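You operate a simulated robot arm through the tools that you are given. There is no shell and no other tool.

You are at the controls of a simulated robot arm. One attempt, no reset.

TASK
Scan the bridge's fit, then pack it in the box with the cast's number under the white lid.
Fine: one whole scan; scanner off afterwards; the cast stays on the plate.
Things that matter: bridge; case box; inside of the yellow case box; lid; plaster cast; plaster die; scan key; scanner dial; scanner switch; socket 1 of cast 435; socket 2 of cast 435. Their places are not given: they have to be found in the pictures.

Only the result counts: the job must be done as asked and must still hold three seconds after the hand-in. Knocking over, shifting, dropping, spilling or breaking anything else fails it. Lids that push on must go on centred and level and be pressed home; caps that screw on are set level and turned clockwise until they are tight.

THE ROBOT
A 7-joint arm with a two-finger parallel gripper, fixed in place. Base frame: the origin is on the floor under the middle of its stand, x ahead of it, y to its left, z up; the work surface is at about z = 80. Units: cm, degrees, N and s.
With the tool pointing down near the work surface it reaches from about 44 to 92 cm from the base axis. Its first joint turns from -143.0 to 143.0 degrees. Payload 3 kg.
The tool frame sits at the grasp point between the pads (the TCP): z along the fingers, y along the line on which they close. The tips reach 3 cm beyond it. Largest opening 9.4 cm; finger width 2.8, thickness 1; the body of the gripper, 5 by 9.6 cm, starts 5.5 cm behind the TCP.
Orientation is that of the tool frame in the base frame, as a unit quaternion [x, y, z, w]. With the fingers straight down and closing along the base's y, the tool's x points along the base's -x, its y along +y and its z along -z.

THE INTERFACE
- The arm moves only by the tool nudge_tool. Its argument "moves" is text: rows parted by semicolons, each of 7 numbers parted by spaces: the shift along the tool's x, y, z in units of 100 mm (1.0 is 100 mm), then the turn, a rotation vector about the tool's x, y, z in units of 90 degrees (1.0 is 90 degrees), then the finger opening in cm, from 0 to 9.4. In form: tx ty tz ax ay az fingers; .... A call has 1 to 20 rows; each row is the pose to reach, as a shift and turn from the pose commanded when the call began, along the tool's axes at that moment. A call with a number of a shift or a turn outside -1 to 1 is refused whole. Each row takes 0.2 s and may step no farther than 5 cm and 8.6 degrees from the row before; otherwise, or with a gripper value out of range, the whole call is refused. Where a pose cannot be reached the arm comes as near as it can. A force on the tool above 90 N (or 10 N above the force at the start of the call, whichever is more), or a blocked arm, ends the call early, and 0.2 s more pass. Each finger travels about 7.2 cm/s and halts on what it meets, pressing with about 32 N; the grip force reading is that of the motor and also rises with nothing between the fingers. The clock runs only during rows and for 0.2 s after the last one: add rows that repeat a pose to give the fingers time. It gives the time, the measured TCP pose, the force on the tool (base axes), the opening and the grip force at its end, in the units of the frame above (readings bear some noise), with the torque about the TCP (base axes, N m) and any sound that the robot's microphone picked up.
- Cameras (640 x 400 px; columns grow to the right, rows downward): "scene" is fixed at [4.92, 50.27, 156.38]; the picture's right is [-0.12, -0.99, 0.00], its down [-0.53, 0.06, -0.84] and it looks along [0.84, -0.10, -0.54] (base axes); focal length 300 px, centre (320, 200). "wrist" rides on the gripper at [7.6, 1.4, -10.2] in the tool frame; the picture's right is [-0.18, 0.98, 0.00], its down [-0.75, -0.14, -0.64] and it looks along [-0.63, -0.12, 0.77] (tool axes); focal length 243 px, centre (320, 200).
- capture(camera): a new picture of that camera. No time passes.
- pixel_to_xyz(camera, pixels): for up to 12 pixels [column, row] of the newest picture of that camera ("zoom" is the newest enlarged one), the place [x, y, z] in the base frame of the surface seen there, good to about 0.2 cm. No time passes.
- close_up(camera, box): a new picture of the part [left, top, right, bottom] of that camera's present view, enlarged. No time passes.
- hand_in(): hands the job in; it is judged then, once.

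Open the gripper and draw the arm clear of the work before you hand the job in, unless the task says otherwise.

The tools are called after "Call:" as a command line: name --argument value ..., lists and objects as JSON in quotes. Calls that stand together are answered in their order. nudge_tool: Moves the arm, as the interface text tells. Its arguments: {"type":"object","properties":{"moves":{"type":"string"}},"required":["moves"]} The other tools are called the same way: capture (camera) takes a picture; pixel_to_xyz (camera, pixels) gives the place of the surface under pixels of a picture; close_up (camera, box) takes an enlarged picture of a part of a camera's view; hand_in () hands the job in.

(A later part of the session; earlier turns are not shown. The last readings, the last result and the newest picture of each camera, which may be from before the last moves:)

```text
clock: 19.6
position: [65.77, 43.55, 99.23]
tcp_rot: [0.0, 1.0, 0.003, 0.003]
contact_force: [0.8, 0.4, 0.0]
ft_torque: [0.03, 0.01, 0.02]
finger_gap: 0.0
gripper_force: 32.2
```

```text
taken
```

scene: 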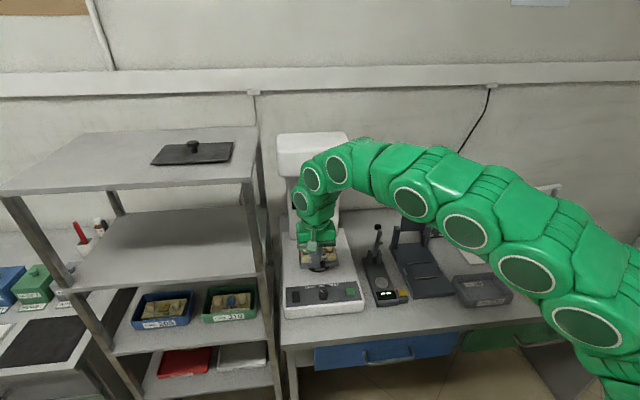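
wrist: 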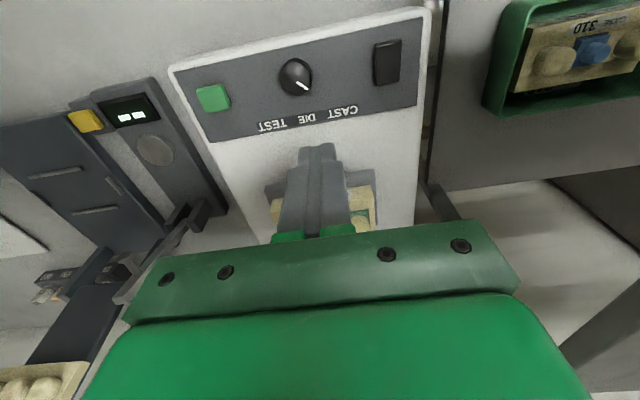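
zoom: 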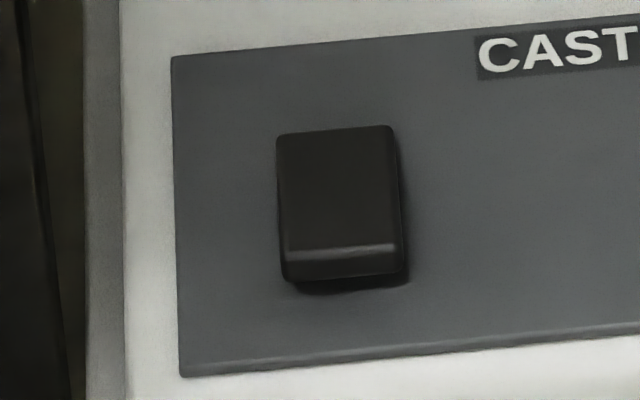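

The switch now stands with its front end up (it was rocked over). I move the arm to the right and up, turning the tool −90° about its axis (for a later grip across the bridge), so that the display comes in view.

Call:
nudge_tool --moves "0 -0.1 -0.1 0 0 -0.09 0; 0 -0.2 -0.2 0 0 -0.18 0; 0 -0.3 -0.3 0 0 -0.27 0; 0 -0.4 -0.4 0 0 -0.36 0; 0 -0.5 -0.5 0 0 -0.45 0; 0 -0.6 -0.6 0 0 -0.54 0; 0 -0.7 -0.7 0 0 -0.63 0; 0 -0.8 -0.8 0 0 -0.72 0; 0 -0.9 -0.8 0 0 -0.81 0; 0 -0.95 -0.8 0 0 -0.9 0; 0 -0.95 -0.8 0 0 -0.95 0; 0 -0.95 -0.8 0 0 -1 0; 0 -0.95 -0.8 0 0 -1 0"

Call:
capture --camera "scene"

Call:
capture --camera "wrist"

Call:
close_up --camera "scene" --box '[270, 130, 370, 320]'

```text
clock: 22.4
position: [65.93, 34.48, 107.05]
tcp_rot: [0.707, -0.707, 0.0, -0.004]
contact_force: [0.4, 0.0, -0.3]
ft_torque: [0.0, 0.02, 0.04]
finger_gap: 0.0
gripper_force: 32.0
```

```text
taken
```

scene: 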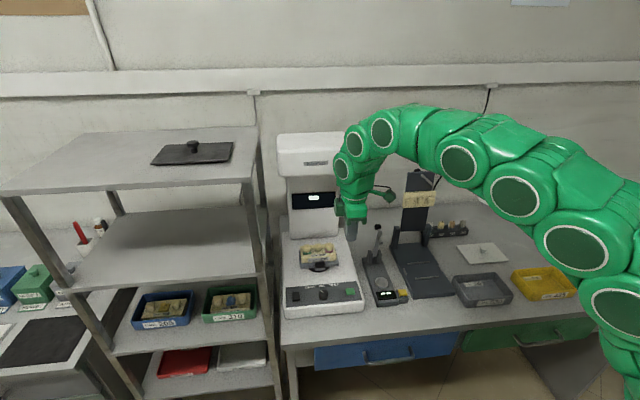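

```text
taken
```

wrist: 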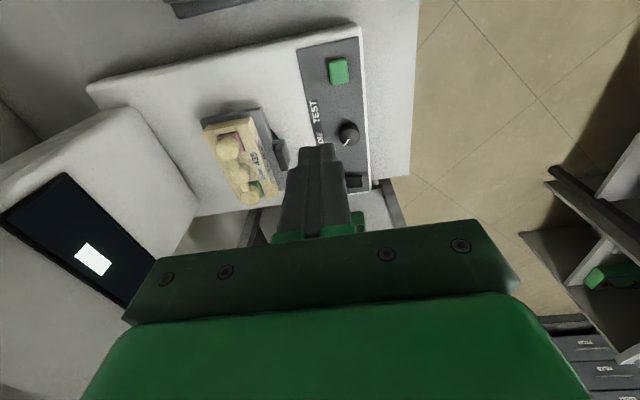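

```text
2.11 times, centred on (320, 225) of scene
```

zoom: 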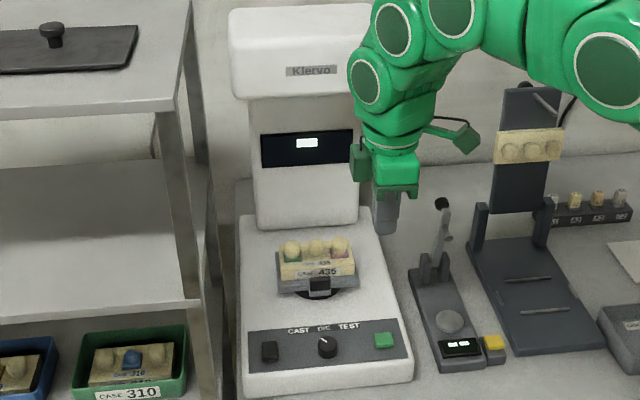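

The display now shows only a white block; I enlarge it and the switch.

Call:
close_up --camera "scene" --box '[285, 185, 345, 215]'

Call:
close_up --camera "wrist" --box '[0, 160, 160, 310]'

Call:
close_up --camera "scene" --box '[280, 280, 365, 315]'

Call:
close_up --camera "scene" --box '[290, 235, 350, 275]'

```text
10.67 times, centred on (315, 200) of scene
```

zoom: 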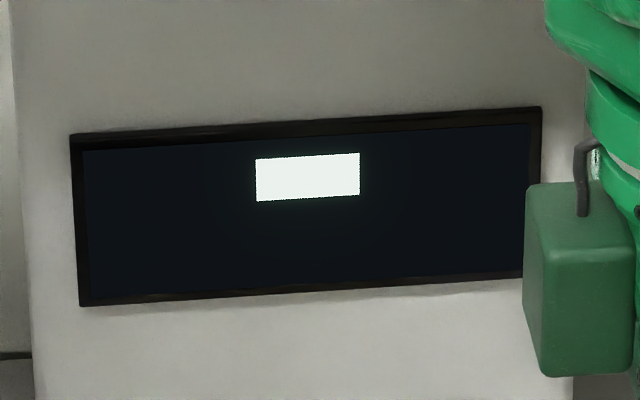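

```text
2.67 times, centred on (80, 235) of wrist
```

zoom: 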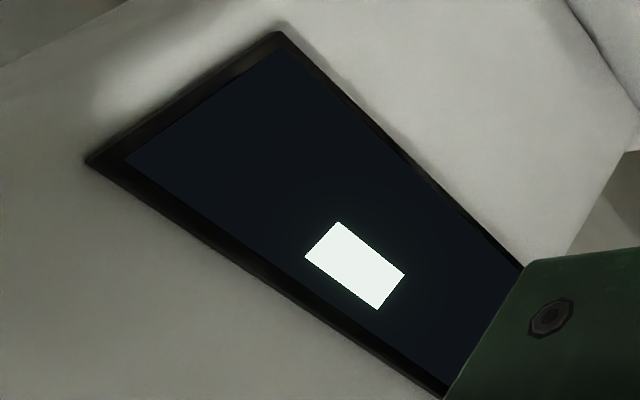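

```text
7.53 times, centred on (322, 298) of scene
```

zoom: 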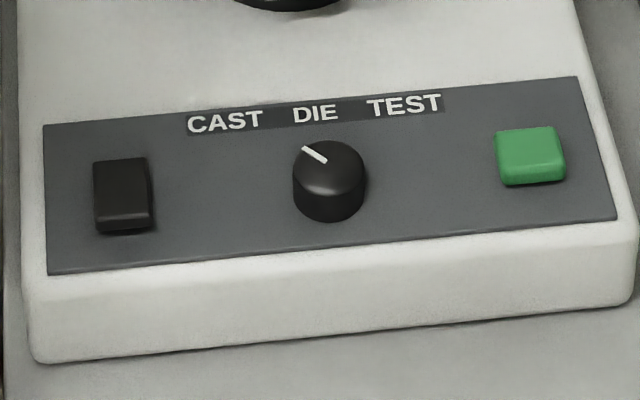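

```text
10.00 times, centred on (320, 255) of scene
```

zoom: 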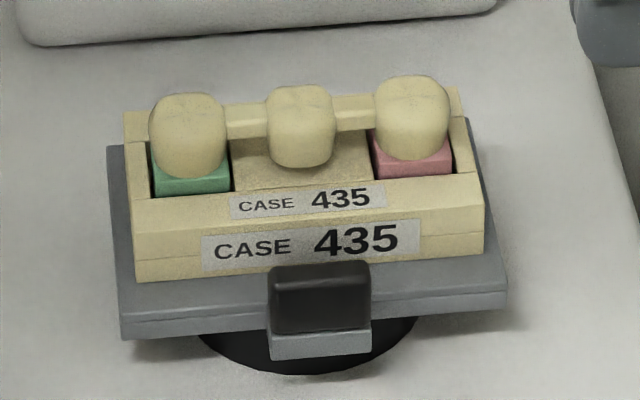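

I confirm the rocker's tilt by heights, and measure the bridge's points for the grip.

Call:
close_up --camera "scene" --box '[280, 285, 310, 308]'

Call:
pixel_to_xyz --camera "zoom" --pixels '[[335, 140], [336, 160], [337, 180], [338, 210], [339, 235], [340, 262]]'

Call:
close_up --camera "wrist" --box '[190, 90, 300, 220]'

```text
16.00 times, centred on (295, 296) of scene
```

zoom: 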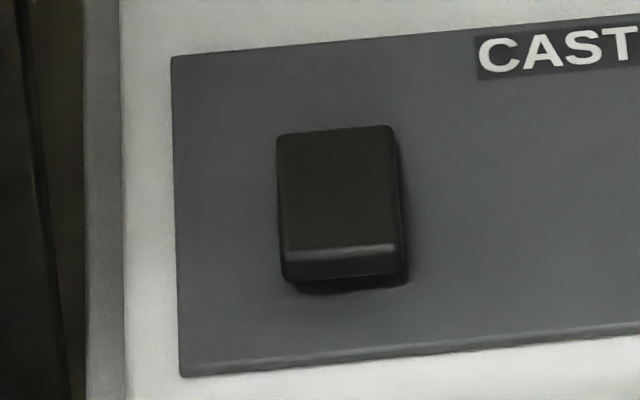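

```text
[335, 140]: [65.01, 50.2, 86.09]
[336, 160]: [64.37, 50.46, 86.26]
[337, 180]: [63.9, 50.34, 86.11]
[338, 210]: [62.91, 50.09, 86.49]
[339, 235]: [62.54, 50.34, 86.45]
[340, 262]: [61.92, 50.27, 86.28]
```

```text
3.08 times, centred on (245, 155) of wrist
```

zoom: 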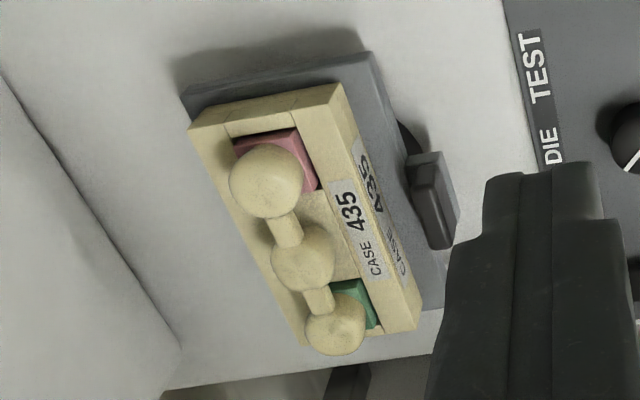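

The rocker is now low at the rear (86.1) and high in front (86.5): off. I measure the pontic from this side view.

Call:
pixel_to_xyz --camera "zoom" --pixels '[[268, 180], [303, 255], [335, 325], [285, 262], [320, 250], [303, 228], [300, 285], [335, 210], [350, 270], [330, 105], [215, 135], [286, 228]]'

Call:
close_up --camera "wrist" --box '[220, 125, 280, 185]'

```text
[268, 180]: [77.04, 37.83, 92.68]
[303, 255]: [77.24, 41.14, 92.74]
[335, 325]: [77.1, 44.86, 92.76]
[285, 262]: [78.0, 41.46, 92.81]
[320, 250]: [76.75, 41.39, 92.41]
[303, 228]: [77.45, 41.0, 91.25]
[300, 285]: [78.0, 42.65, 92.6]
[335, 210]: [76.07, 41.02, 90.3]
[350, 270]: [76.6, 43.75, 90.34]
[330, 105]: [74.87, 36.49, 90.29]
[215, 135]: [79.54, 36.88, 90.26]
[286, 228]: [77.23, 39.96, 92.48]
```

```text
6.67 times, centred on (250, 155) of wrist
```

zoom: 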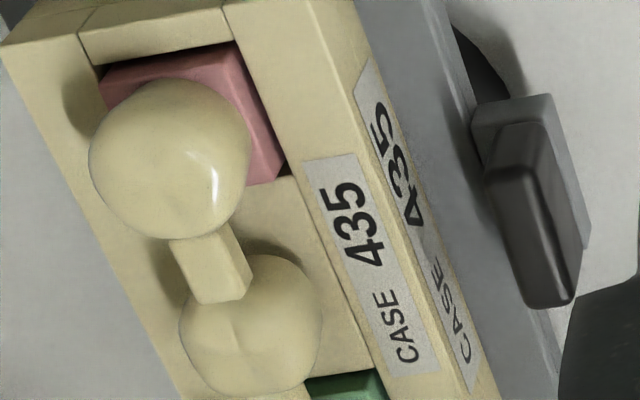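

Scanner is off. Pontic centre is about (77.2, 41.9), top z 92.75, cast top 90.3. I approach with the tool tilted 10° (to keep the wrist clear of the scanner head) and fingers open 4.6 cm, to a place above and before the bridge.

Call:
nudge_tool --moves "-0.2 -0.2 0.1 0.03 0 0 4.6; -0.4 -0.45 0.25 0.06 0 0 4.6; -0.6 -0.7 0.4 0.09 0 0 4.6; -0.742 -0.9 0.5 0.111 0 0 4.6; -0.742 -0.9 0.5 0.111 0 0 4.6"

Call:
capture --camera "wrist"

Call:
close_up --camera "scene" --box '[260, 110, 380, 290]'

```text
clock: 23.6
position: [74.98, 41.92, 102.13]
tcp_rot: [-0.703, 0.705, -0.062, 0.066]
contact_force: [0.1, 0.1, -0.6]
ft_torque: [-0.02, -0.02, 0.02]
finger_gap: 4.58
gripper_force: 0.0
```

```text
taken
```

wrist: 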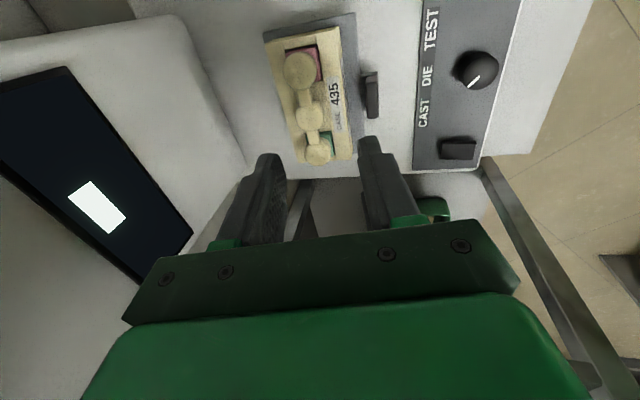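

```text
2.22 times, centred on (320, 200) of scene
```

zoom: 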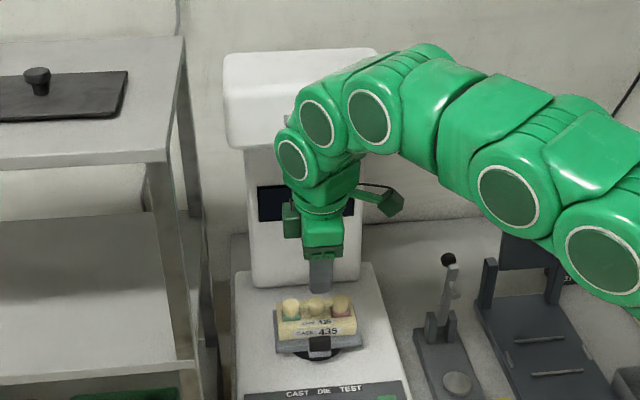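

The tool is tilted 10° and well clear of the head. I go to TCP (76.8, 41.9, 97), tips just over the bridge, and check alignment.

Call:
nudge_tool --moves "0 -0.1 0.2 0 0 0 4.6; 0.003 -0.087 0.4 0 0 0 4.6; 0.003 -0.087 0.537 0 0 0 4.6; 0.003 -0.087 0.537 0 0 0 4.6"

Call:
capture --camera "wrist"

Call:
close_up --camera "wrist" --box '[220, 20, 420, 220]'

Call:
close_up --camera "scene" --box '[270, 190, 370, 290]'

```text
clock: 24.6
position: [76.74, 41.93, 96.88]
tcp_rot: [-0.703, 0.705, -0.062, 0.065]
contact_force: [-0.4, 0.0, 1.3]
ft_torque: [-0.01, 0.01, -0.02]
finger_gap: 4.6
gripper_force: 0.0
```

```text
taken
```

wrist: 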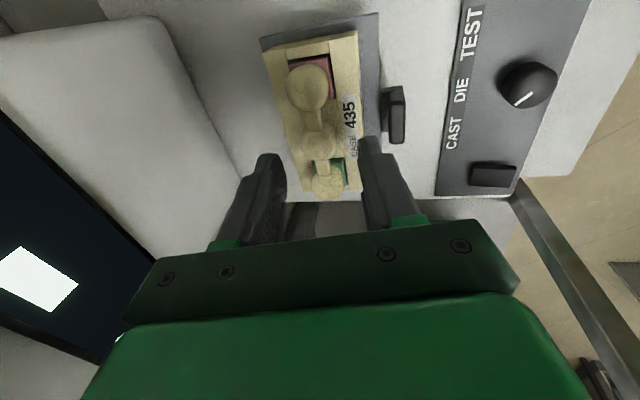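

```text
2.00 times, centred on (320, 120) of wrist
```

zoom: 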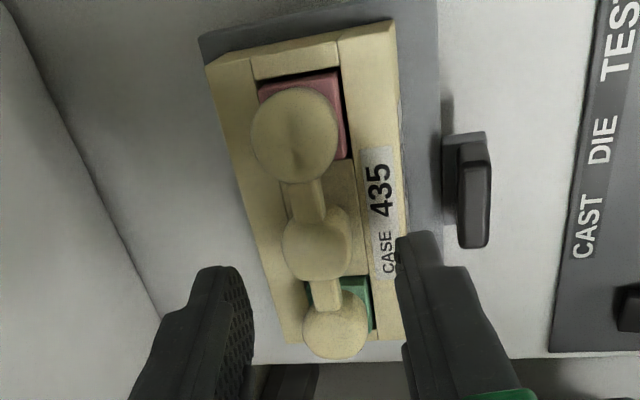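

```text
4.00 times, centred on (320, 240) of scene
```

zoom: 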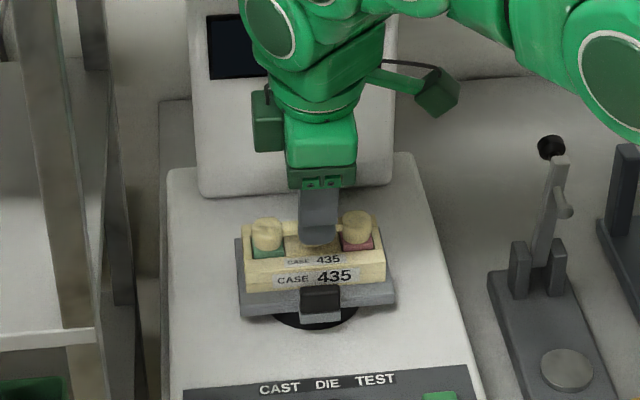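

From the scene view the finger is centred on the pontic between the crowns. I descend 2.85 cm to TCP z 94.

Call:
nudge_tool --moves "0.002 0.015 0.1 0 0 0 4.6; 0.004 0.03 0.19 0 0 0 4.6; 0.005 0.04 0.25 0 0 0 4.6; 0.005 0.045 0.281 0 0 0 4.6; 0.005 0.045 0.281 0 0 0 4.6"

Call:
close_up --camera "wrist" --box '[200, 20, 440, 220]'

Call:
close_up --camera "scene" --box '[285, 220, 355, 280]'

```text
clock: 25.8
position: [76.65, 41.76, 94.12]
tcp_rot: [-0.704, 0.705, -0.061, 0.065]
contact_force: [0.4, 0.2, 1.1]
ft_torque: [0.0, 0.01, 0.0]
finger_gap: 4.59
gripper_force: 0.0
```

```text
2.00 times, centred on (320, 120) of wrist
```

zoom: 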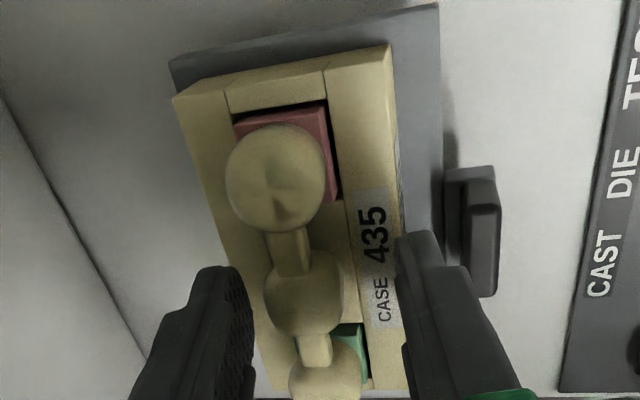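

```text
6.67 times, centred on (320, 250) of scene
```

zoom: 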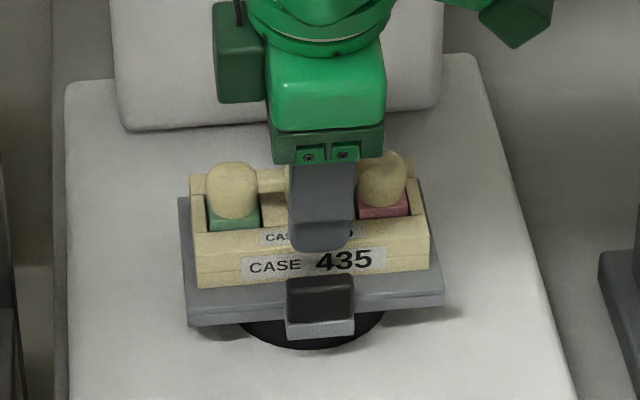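

The fingers straddle the pontic. I correct by 0.1 cm in x and 0.15 in y and close part way to 3 cm to see the gaps on both sides.

Call:
nudge_tool --moves "-0.015 -0.01 0.002 0 0 0 4.2; -0.015 -0.01 0.002 0 0 0 3.6; -0.015 -0.01 0.002 0 0 0 3.2; -0.015 -0.01 0.002 0 0 0 3.0; -0.015 -0.01 0.002 0 0 0 3.0"

Call:
close_up --camera "wrist" --box '[200, 80, 400, 220]'

Call:
close_up --camera "scene" --box '[285, 220, 355, 280]'

```text
clock: 27.0
position: [76.9, 41.95, 94.19]
tcp_rot: [-0.703, 0.705, -0.062, 0.065]
contact_force: [-0.1, -0.1, -0.1]
ft_torque: [-0.02, 0.03, 0.01]
finger_gap: 3.01
gripper_force: 0.2
```

```text
2.86 times, centred on (300, 150) of wrist
```

zoom: 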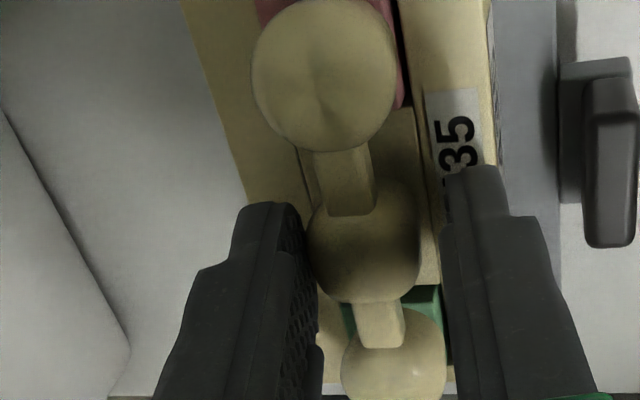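

```text
6.67 times, centred on (320, 250) of scene
```

zoom: 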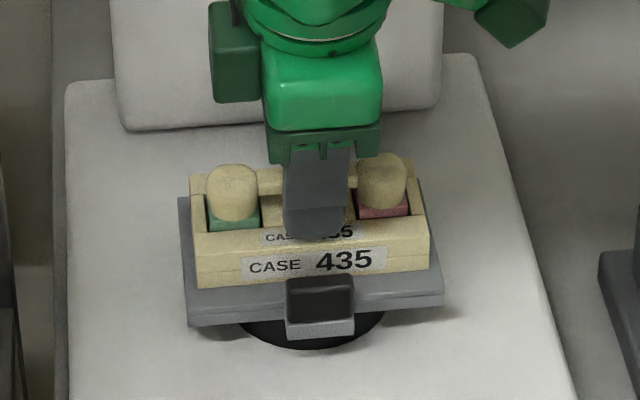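

I measure the pontic's and pads' edges in this zoomed view to judge the centring.

Call:
close_up --camera "wrist" --box '[200, 80, 400, 220]'

Call:
pixel_to_xyz --camera "zoom" --pixels '[[314, 235], [325, 235], [360, 235], [400, 235], [414, 235], [360, 210], [360, 280], [305, 270], [265, 210], [440, 240], [475, 180], [430, 240]]'

```text
2.86 times, centred on (300, 150) of wrist
```

zoom: 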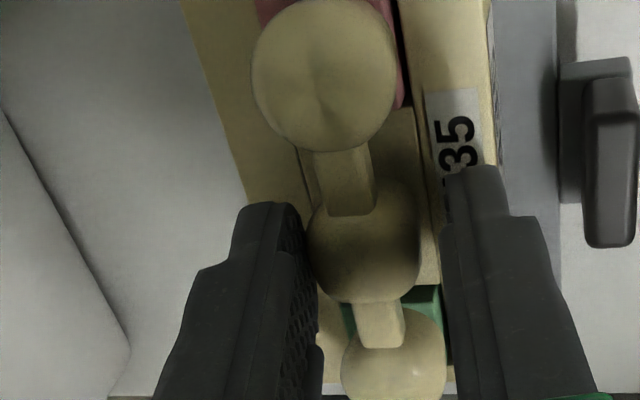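

```text
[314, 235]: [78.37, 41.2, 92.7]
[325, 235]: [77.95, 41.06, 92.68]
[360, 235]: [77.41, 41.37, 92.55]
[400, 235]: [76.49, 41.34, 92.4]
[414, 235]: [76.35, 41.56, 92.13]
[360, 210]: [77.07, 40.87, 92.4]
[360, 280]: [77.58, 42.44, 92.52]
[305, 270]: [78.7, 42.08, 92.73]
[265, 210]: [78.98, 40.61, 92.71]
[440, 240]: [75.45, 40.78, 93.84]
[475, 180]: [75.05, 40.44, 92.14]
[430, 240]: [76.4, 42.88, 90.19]
```

Pontic spans x 76.3–78.4 and the pads' mid-plane there is at about 77.25, so centring is within 0.1 cm. I close the fingers on it gradually.

Call:
nudge_tool --moves "0 0 0 0 0 0 2.7; 0 0 0 0 0 0 2.5; 0 0 0 0 0 0 2.3; 0 0 0 0 0 0 2.1; 0 0 0 0 0 0 1.9; 0 0 0 0 0 0 1.5; 0 0 0 0 0 0 1.5"

Call:
close_up --camera "wrist" --box '[200, 20, 440, 220]'

Call:
close_up --camera "scene" --box '[285, 220, 355, 280]'

```text
clock: 28.6
position: [76.9, 41.89, 94.22]
tcp_rot: [-0.703, 0.705, -0.063, 0.066]
contact_force: [-0.7, -0.3, -0.7]
ft_torque: [0.04, 0.02, -0.01]
finger_gap: 2.1
gripper_force: 32.2
```

```text
2.00 times, centred on (320, 120) of wrist
```

zoom: 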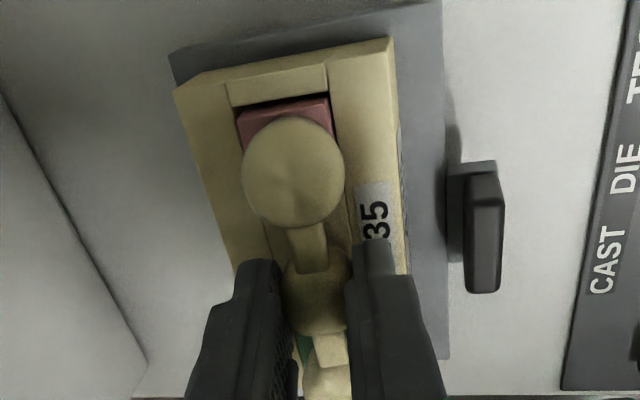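

```text
6.67 times, centred on (320, 250) of scene
```

zoom: 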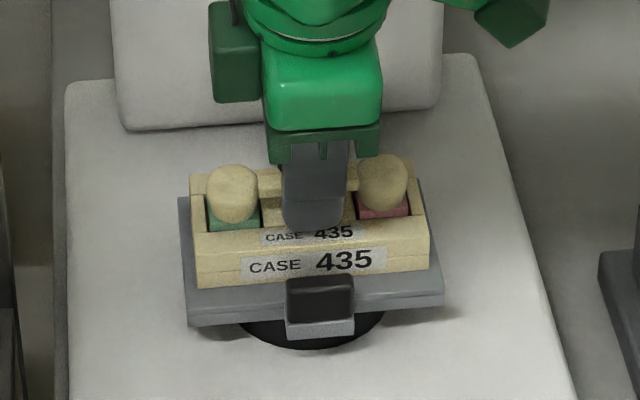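

The grip holds at 2.1 cm with 32 N and the cast hasn't moved. I lift slowly straight up by 2.5 cm.

Call:
nudge_tool --moves "0 -0.004 -0.02 0 0 0 1.5; 0 -0.009 -0.05 0 0 0 1.5; 0 -0.016 -0.09 0 0 0 1.5; 0 -0.025 -0.14 0 0 0 1.5; 0 -0.036 -0.2 0 0 0 1.5; 0 -0.045 -0.25 0 0 0 1.5; 0 -0.045 -0.25 0 0 0 1.5"

Call:
close_up --camera "wrist" --box '[200, 20, 440, 220]'

Call:
close_up --camera "scene" --box '[285, 220, 355, 280]'

```text
clock: 30.2
position: [76.85, 41.86, 96.9]
tcp_rot: [-0.703, 0.705, -0.062, 0.066]
contact_force: [-1.0, 0.2, -0.3]
ft_torque: [0.0, 0.01, -0.01]
finger_gap: 1.52
gripper_force: 0.1
```

```text
2.00 times, centred on (320, 120) of wrist
```

zoom: 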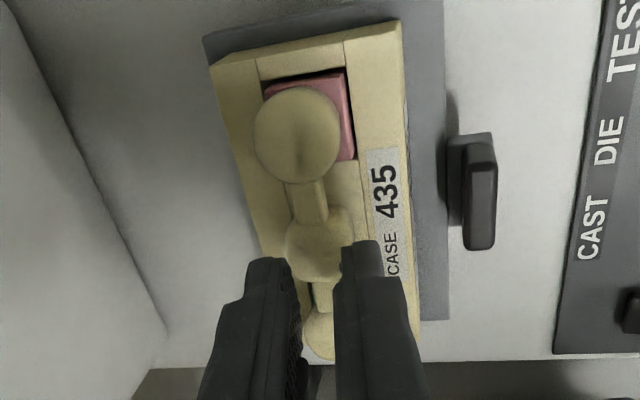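

```text
6.67 times, centred on (320, 250) of scene
```

zoom: 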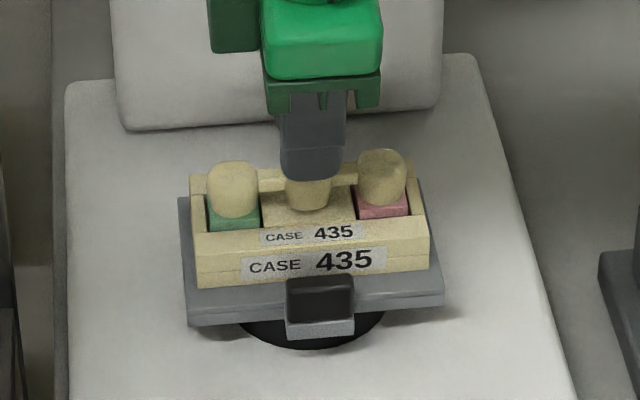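

The bridge slipped out and stayed on its dies; the rear finger tip was too high on the dome. I check the seating and measure the wrist links for clearance, to use less tilt and go lower.

Call:
capture --camera "scene"

Call:
close_up --camera "scene" --box '[265, 110, 365, 270]'

Call:
close_up --camera "scene" --box '[295, 235, 345, 270]'

```text
taken
```

scene: 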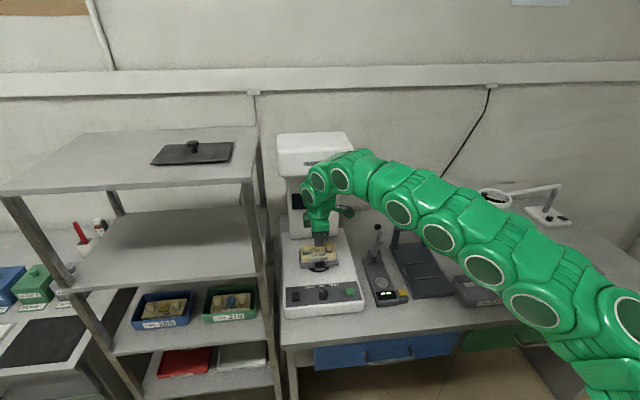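

```text
2.50 times, centred on (315, 190) of scene
```

zoom: 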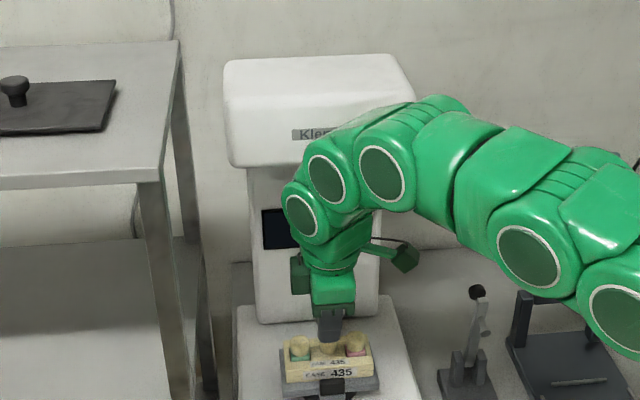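

```text
11.43 times, centred on (320, 252) of scene
```

zoom: 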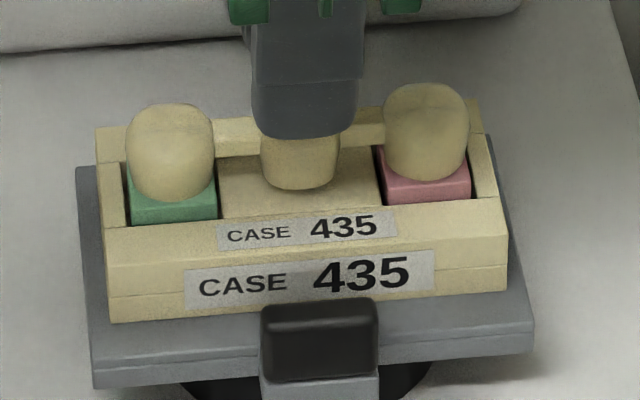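

I measure the wrist discs' places.

Call:
pixel_to_xyz --camera "scene" --pixels '[[308, 196], [301, 196], [304, 187], [318, 182], [312, 170], [322, 168], [339, 180], [345, 160], [320, 214], [321, 228], [300, 199], [320, 160]]'

```text
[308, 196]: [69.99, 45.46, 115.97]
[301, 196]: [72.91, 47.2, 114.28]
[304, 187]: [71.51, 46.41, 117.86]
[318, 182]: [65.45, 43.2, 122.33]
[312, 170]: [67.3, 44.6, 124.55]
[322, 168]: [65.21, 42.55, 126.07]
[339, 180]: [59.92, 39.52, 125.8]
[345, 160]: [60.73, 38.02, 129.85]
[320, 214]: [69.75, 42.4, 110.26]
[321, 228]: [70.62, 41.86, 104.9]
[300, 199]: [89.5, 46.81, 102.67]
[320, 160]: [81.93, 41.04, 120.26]
```

The bridge is still seated. At 5° tilt the wrist keeps about 1 cm from the head. I raise slightly, reduce the tilt to 5° and open the fingers to 3.4 cm.

Call:
nudge_tool --moves "0 0 -0.05 -0.02 0 0 2.4; 0 0 -0.05 -0.04 0 0 3.4; 0 0 -0.05 -0.06 0 0 3.4; 0 0 -0.05 -0.06 0 0 3.4"

Call:
capture --camera "wrist"

Call:
close_up --camera "wrist" --box '[220, 20, 420, 220]'

```text
clock: 31.2
position: [76.82, 41.87, 97.18]
tcp_rot: [-0.706, 0.707, -0.028, 0.032]
contact_force: [-0.5, -0.1, -0.6]
ft_torque: [0.01, -0.01, 0.02]
finger_gap: 3.4
gripper_force: 0.0
```

```text
taken
```

wrist: 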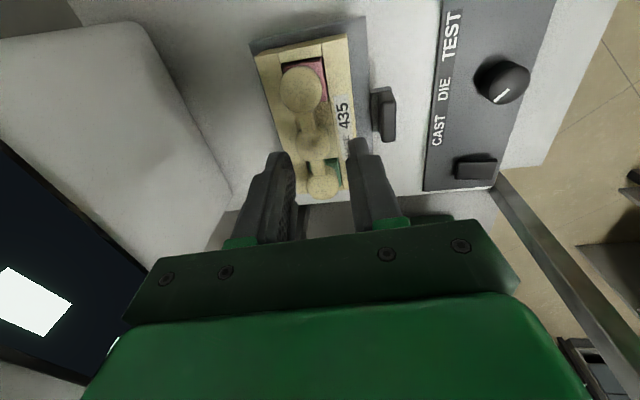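

```text
2.00 times, centred on (320, 120) of wrist
```

zoom: 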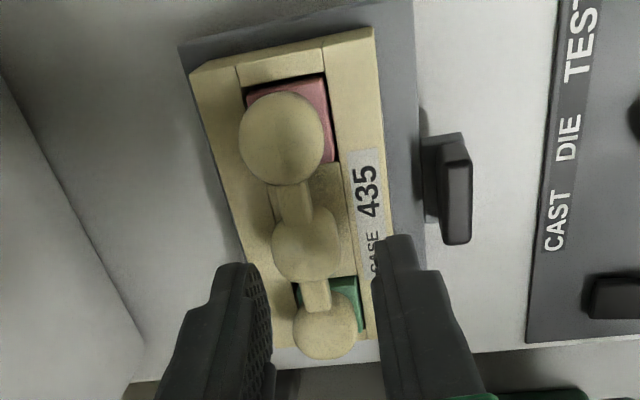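

I descend to TCP (77.1, 41.95, 93.75), the tips then being about 0.4 cm over the cast top.

Call:
nudge_tool --moves "-0.006 -0.02 0.12 0 0 0 3.4; -0.006 -0.01 0.22 0 0 0 3.4; -0.006 0 0.3 0 0 0 3.4; -0.006 0 0.344 0 0 0 3.4; -0.006 0 0.344 0 0 0 3.4"

Call:
close_up --camera "wrist" --box '[200, 80, 400, 220]'

Call:
close_up --camera "scene" --box '[285, 220, 355, 280]'

```text
clock: 32.4
position: [77.01, 42.07, 93.8]
tcp_rot: [0.707, -0.706, 0.029, -0.031]
contact_force: [-0.1, 0.1, -0.5]
ft_torque: [0.02, 0.04, -0.01]
finger_gap: 3.44
gripper_force: 0.1
```

```text
2.86 times, centred on (300, 150) of wrist
```

zoom: 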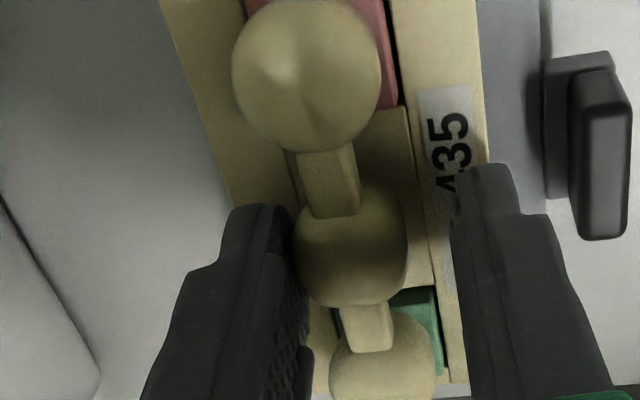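

```text
6.67 times, centred on (320, 250) of scene
```

zoom: 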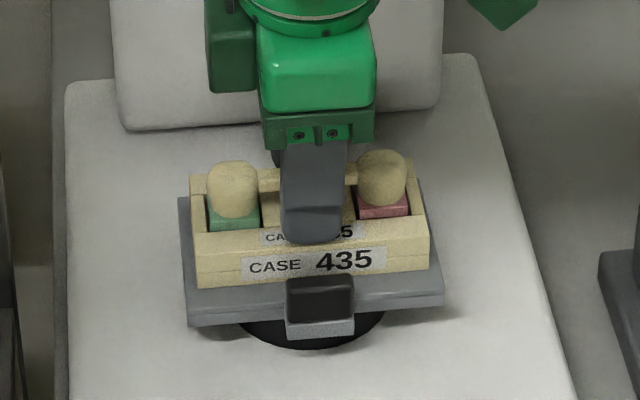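

I measure the pontic and pads again in this zoom for centring.

Call:
close_up --camera "wrist" --box '[200, 80, 400, 220]'

Call:
pixel_to_xyz --camera "zoom" --pixels '[[297, 240], [310, 240], [350, 240], [390, 240], [402, 240], [350, 212], [350, 290], [265, 206], [284, 215], [455, 200], [485, 168], [460, 220]]'

```text
2.86 times, centred on (300, 150) of wrist
```

zoom: 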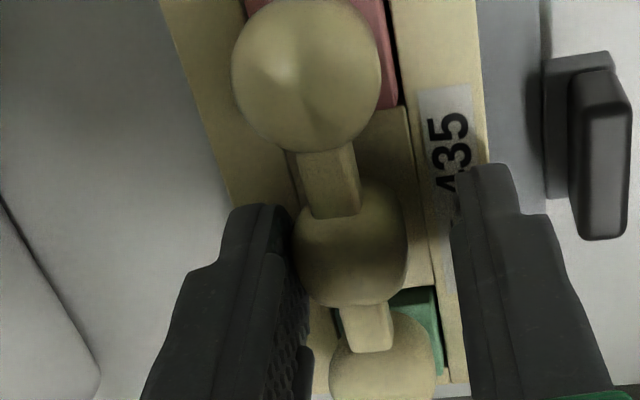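

```text
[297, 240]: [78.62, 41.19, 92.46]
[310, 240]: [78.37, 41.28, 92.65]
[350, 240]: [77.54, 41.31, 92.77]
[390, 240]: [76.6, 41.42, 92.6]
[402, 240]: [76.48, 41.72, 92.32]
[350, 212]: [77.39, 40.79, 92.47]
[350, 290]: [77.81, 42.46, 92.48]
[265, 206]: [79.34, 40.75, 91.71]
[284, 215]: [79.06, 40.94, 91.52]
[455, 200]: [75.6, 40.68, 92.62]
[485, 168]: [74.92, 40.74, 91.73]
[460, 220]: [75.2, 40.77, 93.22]
```

Pontic centre is near x 77.5 and pads' mid-plane near 77.33, so I shift +0.15 cm in x and 0.1 cm down, then close gradually.

Call:
nudge_tool --moves "0.003 -0.015 0.01 0 0 0 3.2; 0.003 -0.015 0.01 0 0 0 2.8; 0.003 -0.015 0.01 0 0 0 2.5; 0.003 -0.015 0.01 0 0 0 2.3; 0.003 -0.015 0.01 0 0 0 2.1; 0.003 -0.015 0.01 0 0 0 1.8; 0.003 -0.015 0.01 0 0 0 1.4; 0.003 -0.015 0.01 0 0 0 1.4"

Call:
close_up --camera "wrist" --box '[200, 80, 400, 220]'

Call:
close_up --camera "scene" --box '[285, 220, 355, 280]'

```text
clock: 34.2
position: [77.22, 41.98, 93.69]
tcp_rot: [-0.705, 0.708, -0.028, 0.031]
contact_force: [-0.4, -0.1, 0.6]
ft_torque: [-0.04, 0.01, 0.05]
finger_gap: 2.11
gripper_force: 32.0
```

```text
2.86 times, centred on (300, 150) of wrist
```

zoom: 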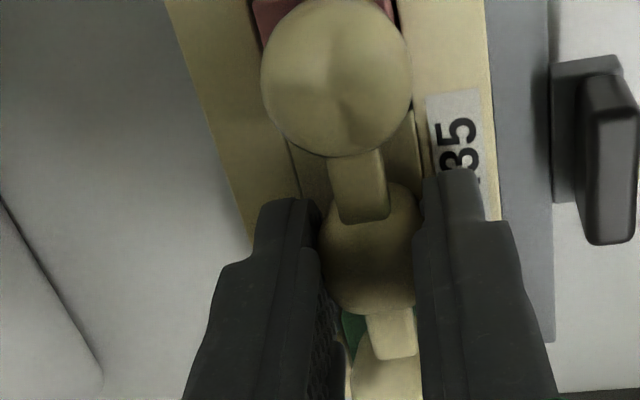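

```text
6.67 times, centred on (320, 250) of scene
```

zoom: 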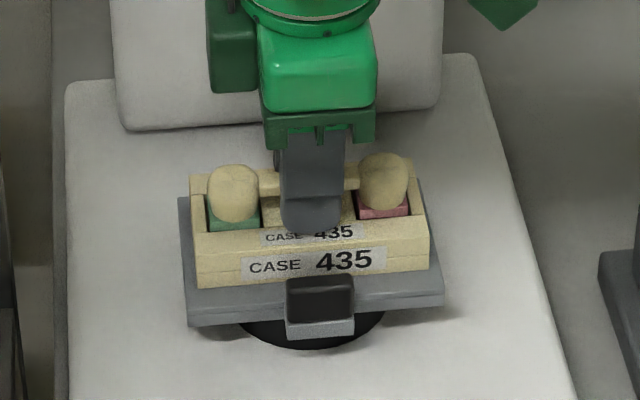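

Gripped at 2.1 cm with 32 N. I lift slowly, first 0.6 cm, and check the gap.

Call:
nudge_tool --moves "0 -0.001 -0.01 0 0 0 1.4; 0 -0.002 -0.02 0 0 0 1.4; 0 -0.003 -0.03 0 0 0 1.4; 0 -0.004 -0.045 0 0 0 1.4; 0 -0.005 -0.06 0 0 0 1.4; 0 -0.005 -0.06 0 0 0 1.4"

Call:
close_up --camera "scene" --box '[285, 220, 355, 280]'

```text
clock: 35.6
position: [77.28, 41.86, 94.25]
tcp_rot: [-0.705, 0.708, -0.028, 0.032]
contact_force: [-0.5, 0.3, -0.8]
ft_torque: [-0.04, 0.01, -0.01]
finger_gap: 2.09
gripper_force: 31.8
```

```text
6.67 times, centred on (320, 250) of scene
```

zoom: 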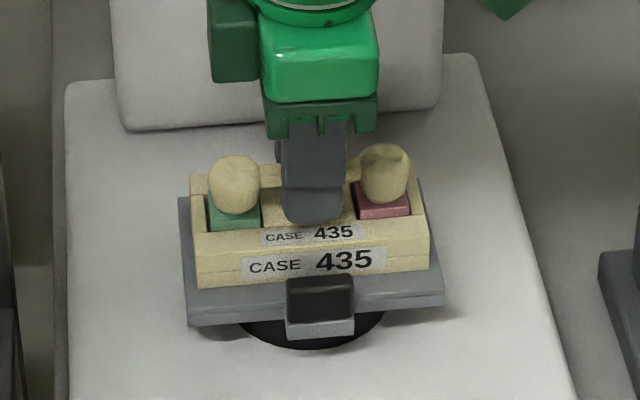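

The bridge is rising with the fingers, gap still 2.09. I continue up slowly 2.5 cm.

Call:
nudge_tool --moves "0 -0.002 -0.03 0 0 0 1.4; 0 -0.005 -0.06 0 0 0 1.4; 0 -0.008 -0.1 0 0 0 1.4; 0 -0.013 -0.15 0 0 0 1.4; 0 -0.017 -0.2 0 0 0 1.4; 0 -0.021 -0.25 0 0 0 1.4; 0 -0.021 -0.25 0 0 0 1.4"

Call:
close_up --camera "scene" --box '[285, 220, 355, 280]'

Call:
capture --camera "wrist"

```text
clock: 37.2
position: [77.24, 42.06, 96.81]
tcp_rot: [-0.706, 0.707, -0.029, 0.032]
contact_force: [0.0, -0.1, 0.2]
ft_torque: [0.0, -0.03, 0.0]
finger_gap: 2.09
gripper_force: 32.2
```

```text
6.67 times, centred on (320, 250) of scene
```

zoom: 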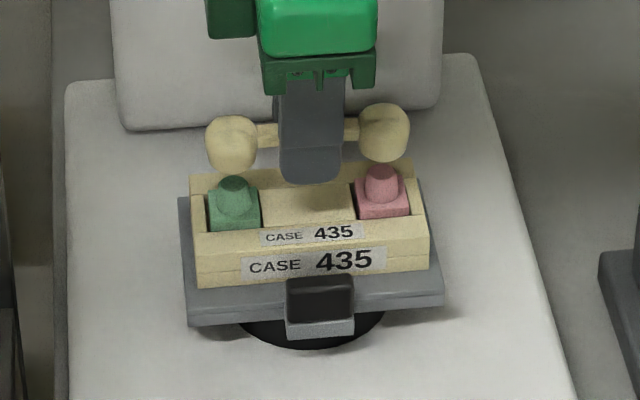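

```text
taken
```

wrist: 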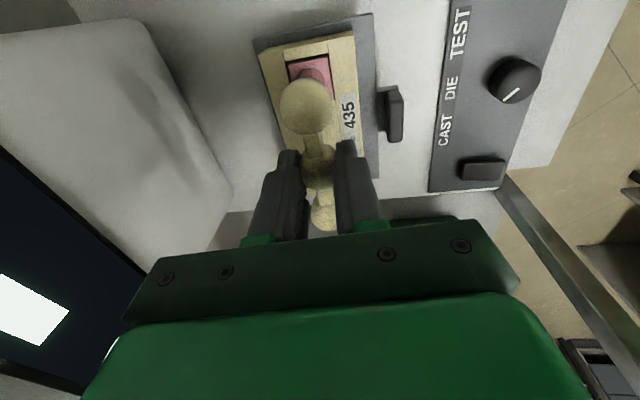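

The bridge is up and both dies stayed in their sockets. I draw back from the scanner (−x) and upward, and measure obstacles on the way to the yellow box.

Call:
nudge_tool --moves "0 0.04 -0.08 0 0 0 1.4; 0 0.087 -0.158 0 0 0 1.4; 0 0.23 -0.25 0 0 0 1.4; 0 0.373 -0.333 0 0 0 1.4; 0 0.52 -0.4 0 0 0 1.4; 0 0.663 -0.458 0 0 0 1.4; 0 0.82 -0.47 0 0 0 1.4; 0 0.962 -0.483 0 0 0 1.4; 0 0.962 -0.483 0 0 0 1.4"

Call:
capture --camera "scene"

Call:
capture --camera "wrist"

```text
clock: 39.2
position: [67.0, 41.94, 100.59]
tcp_rot: [-0.706, 0.707, -0.028, 0.032]
contact_force: [0.2, 0.5, -0.4]
ft_torque: [-0.02, 0.02, -0.02]
finger_gap: 2.09
gripper_force: 32.1
```

```text
taken
```

scene: 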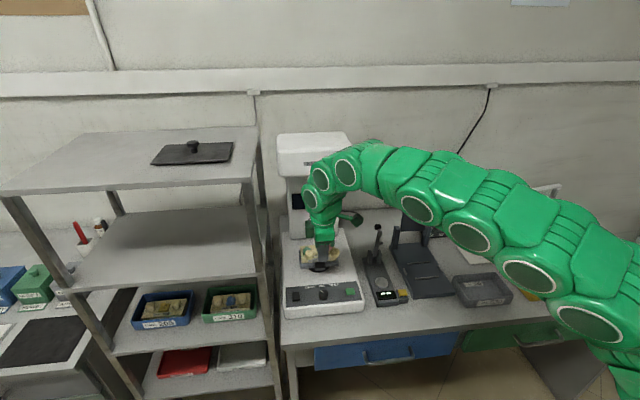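

```text
taken
```

wrist: 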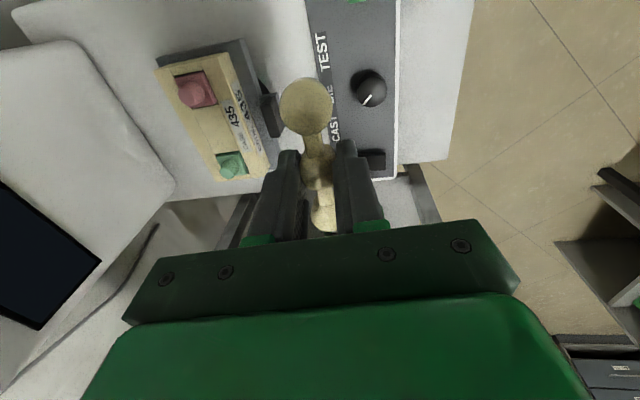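

The way at x 63–67 is clear. I right the tool and carry the bridge towards −y, gently, in calls of 10 cm.

Call:
nudge_tool --moves "0.1 0 -0.05 -0.014 0.001 0 1.4; 0.25 0 -0.1 -0.028 0.002 0 1.4; 0.45 0 -0.2 -0.042 0.003 0 1.4; 0.7 0 -0.25 -0.054 0.0036 0 1.4; 0.95 0 -0.3 -0.054 0.0036 0 1.4"

Call:
nudge_tool --moves "0.25 0 0 0 0 0 1.4; 0.5 0 0 0 0 0 1.4; 0.75 0 0 0 0 0 1.4; 1 0 0 0 0 0 1.4"

Call:
nudge_tool --moves "0.25 0 0 0 0 0 1.4; 0.5 0 0 0 0 0 1.4; 0.75 0 0 0 0 0 1.4; 1 0 0 0 0 0 1.4"

Call:
nudge_tool --moves "0.25 0 0 0 0 0 1.4; 0.5 0 0 0 0 0 1.4; 0.75 0 0 0 0 0 1.4; 1 0 0 0 0 0 1.4"

Call:
capture --camera "scene"

Call:
capture --camera "wrist"

```text
clock: 40.4
position: [66.77, 32.22, 103.46]
tcp_rot: [-0.707, 0.708, 0.0, -0.001]
contact_force: [0.0, 0.4, -0.8]
ft_torque: [0.03, 0.02, -0.03]
finger_gap: 2.09
gripper_force: 31.9
```

```text
clock: 41.4
position: [66.75, 22.26, 103.84]
tcp_rot: [-0.706, 0.708, -0.001, 0.0]
contact_force: [0.4, -0.4, -0.5]
ft_torque: [0.0, 0.02, -0.02]
finger_gap: 2.12
gripper_force: 32.3
```

```text
clock: 42.4
position: [66.79, 12.24, 103.76]
tcp_rot: [-0.706, 0.708, 0.001, -0.001]
contact_force: [0.4, -0.2, -0.1]
ft_torque: [-0.02, 0.0, -0.01]
finger_gap: 2.06
gripper_force: 31.8
```

```text
clock: 43.4
position: [67.1, 2.39, 103.85]
tcp_rot: [-0.707, 0.708, -0.001, 0.001]
contact_force: [-0.4, -0.7, -0.3]
ft_torque: [0.01, 0.01, 0.0]
finger_gap: 2.09
gripper_force: 32.2
```

```text
taken
```

scene: 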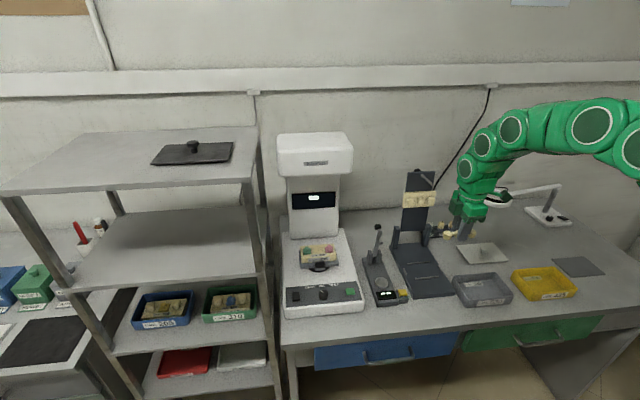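

```text
taken
```

wrist: 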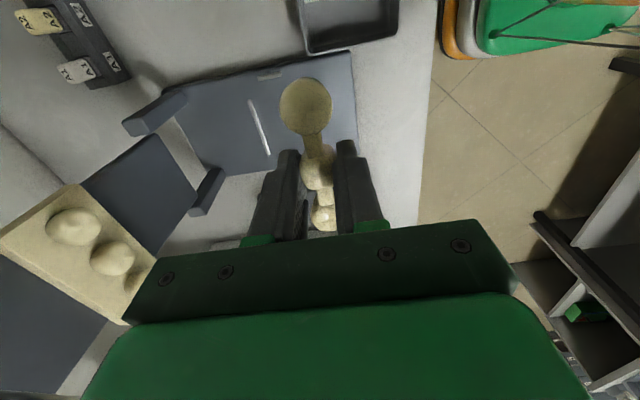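

The bridge is held. I measure the yellow box and the lid in the free scene view before going on.

Call:
close_up --camera "scene" --box '[440, 220, 620, 320]'

Call:
pixel_to_xyz --camera "zoom" --pixels '[[268, 200], [405, 188], [489, 265], [322, 285], [278, 215], [400, 200], [460, 262], [335, 272], [360, 200], [370, 250], [330, 230], [400, 291]]'

Call:
pixel_to_xyz --camera "zoom" --pixels '[[60, 113], [190, 103], [244, 167], [107, 180], [150, 122], [153, 136], [150, 160], [400, 160], [510, 152], [588, 215], [470, 226], [490, 190]]'

```text
3.56 times, centred on (530, 270) of scene
```

zoom: 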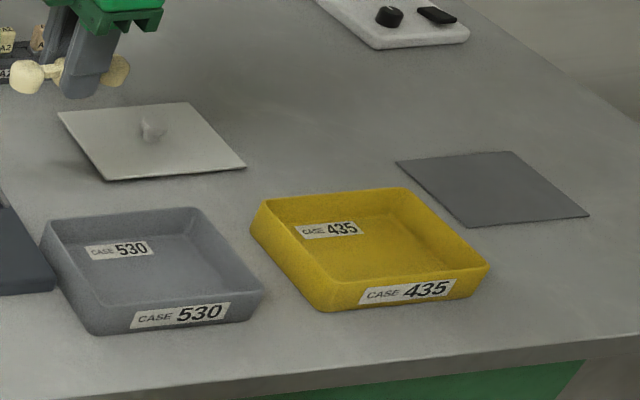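

```text
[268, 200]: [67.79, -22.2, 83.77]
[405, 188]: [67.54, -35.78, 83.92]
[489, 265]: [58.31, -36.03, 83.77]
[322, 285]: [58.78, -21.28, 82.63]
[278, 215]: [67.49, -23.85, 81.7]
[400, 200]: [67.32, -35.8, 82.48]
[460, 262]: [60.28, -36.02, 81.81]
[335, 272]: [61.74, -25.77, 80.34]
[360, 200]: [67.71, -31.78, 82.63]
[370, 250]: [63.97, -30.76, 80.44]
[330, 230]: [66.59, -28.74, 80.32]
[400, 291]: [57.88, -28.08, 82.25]
```

```text
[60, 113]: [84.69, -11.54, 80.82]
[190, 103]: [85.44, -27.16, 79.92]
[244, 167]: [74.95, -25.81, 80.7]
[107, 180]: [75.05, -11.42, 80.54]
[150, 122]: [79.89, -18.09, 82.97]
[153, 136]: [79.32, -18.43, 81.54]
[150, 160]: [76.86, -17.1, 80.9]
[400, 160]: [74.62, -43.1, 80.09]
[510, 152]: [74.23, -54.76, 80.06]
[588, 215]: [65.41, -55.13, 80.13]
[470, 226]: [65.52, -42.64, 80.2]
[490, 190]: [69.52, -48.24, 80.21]
```

Yellow box: x 58–67.8, y −21.5 to −36, rim z 83.8, floor z 80.4, centre about (63, −28.8). I carry the bridge there at the same height.

Call:
nudge_tool --moves "0.25 0.1 0 0 0 0 1.4; 0.5 0.2 0 0 0 0 1.4; 0.75 0.3 0 0 0 0 1.4; 1 0.41 0 0 0 0 1.4"

Call:
nudge_tool --moves "0.25 0 0 0 0 0 1.4; 0.5 0 0 0 0 0 1.4; 0.75 0 0 0 0 0 1.4; 1 0 0 0 0 0 1.4"

Call:
nudge_tool --moves "0.25 0 0.1 0 0 0 1.4; 0.5 0 0.2 0 0 0 1.4; 0.75 0 0.3 0 0 0 1.4; 1 0 0.4 0 0 0 1.4; 1 0 0.4 0 0 0 1.4"

Call:
capture --camera "scene"

Call:
capture --camera "wrist"

Call:
close_up --camera "scene" --box '[440, 200, 620, 320]'

```text
clock: 44.4
position: [62.95, -7.97, 103.77]
tcp_rot: [-0.707, 0.708, -0.002, 0.0]
contact_force: [-0.5, -0.8, -0.8]
ft_torque: [0.0, -0.03, -0.01]
finger_gap: 2.09
gripper_force: 32.1
```

```text
clock: 45.4
position: [63.05, -17.8, 103.82]
tcp_rot: [0.707, -0.707, 0.0, 0.001]
contact_force: [0.1, -0.5, 0.3]
ft_torque: [-0.01, 0.02, 0.03]
finger_gap: 2.07
gripper_force: 31.8
```

```text
clock: 46.6
position: [62.89, -27.44, 99.56]
tcp_rot: [-0.707, 0.707, -0.002, 0.0]
contact_force: [0.2, -0.3, 0.0]
ft_torque: [0.01, -0.03, 0.01]
finger_gap: 2.08
gripper_force: 31.4
```

```text
taken
```

scene: 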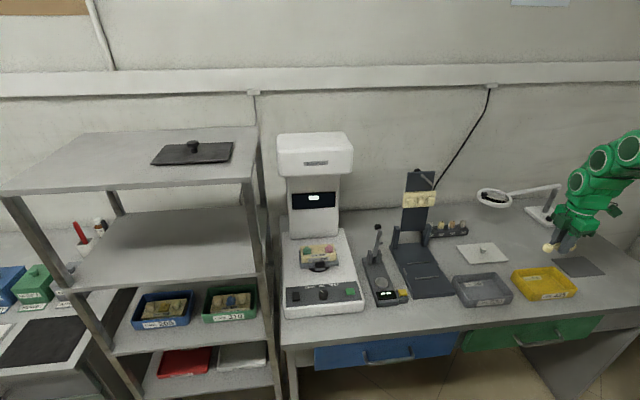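

```text
taken
```

wrist: 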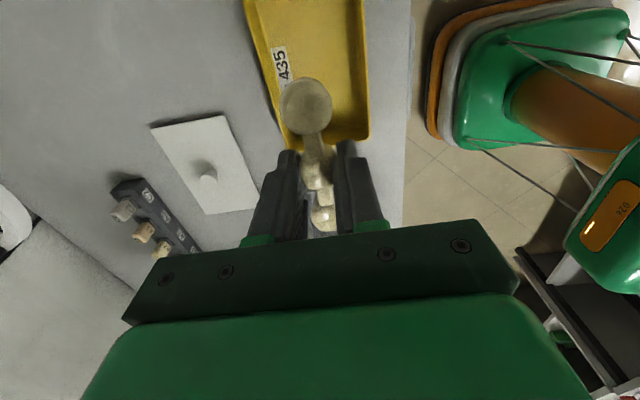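

```text
3.33 times, centred on (530, 260) of scene
```

zoom: 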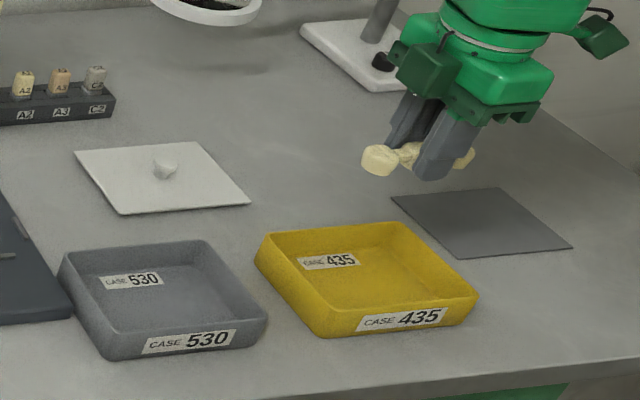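

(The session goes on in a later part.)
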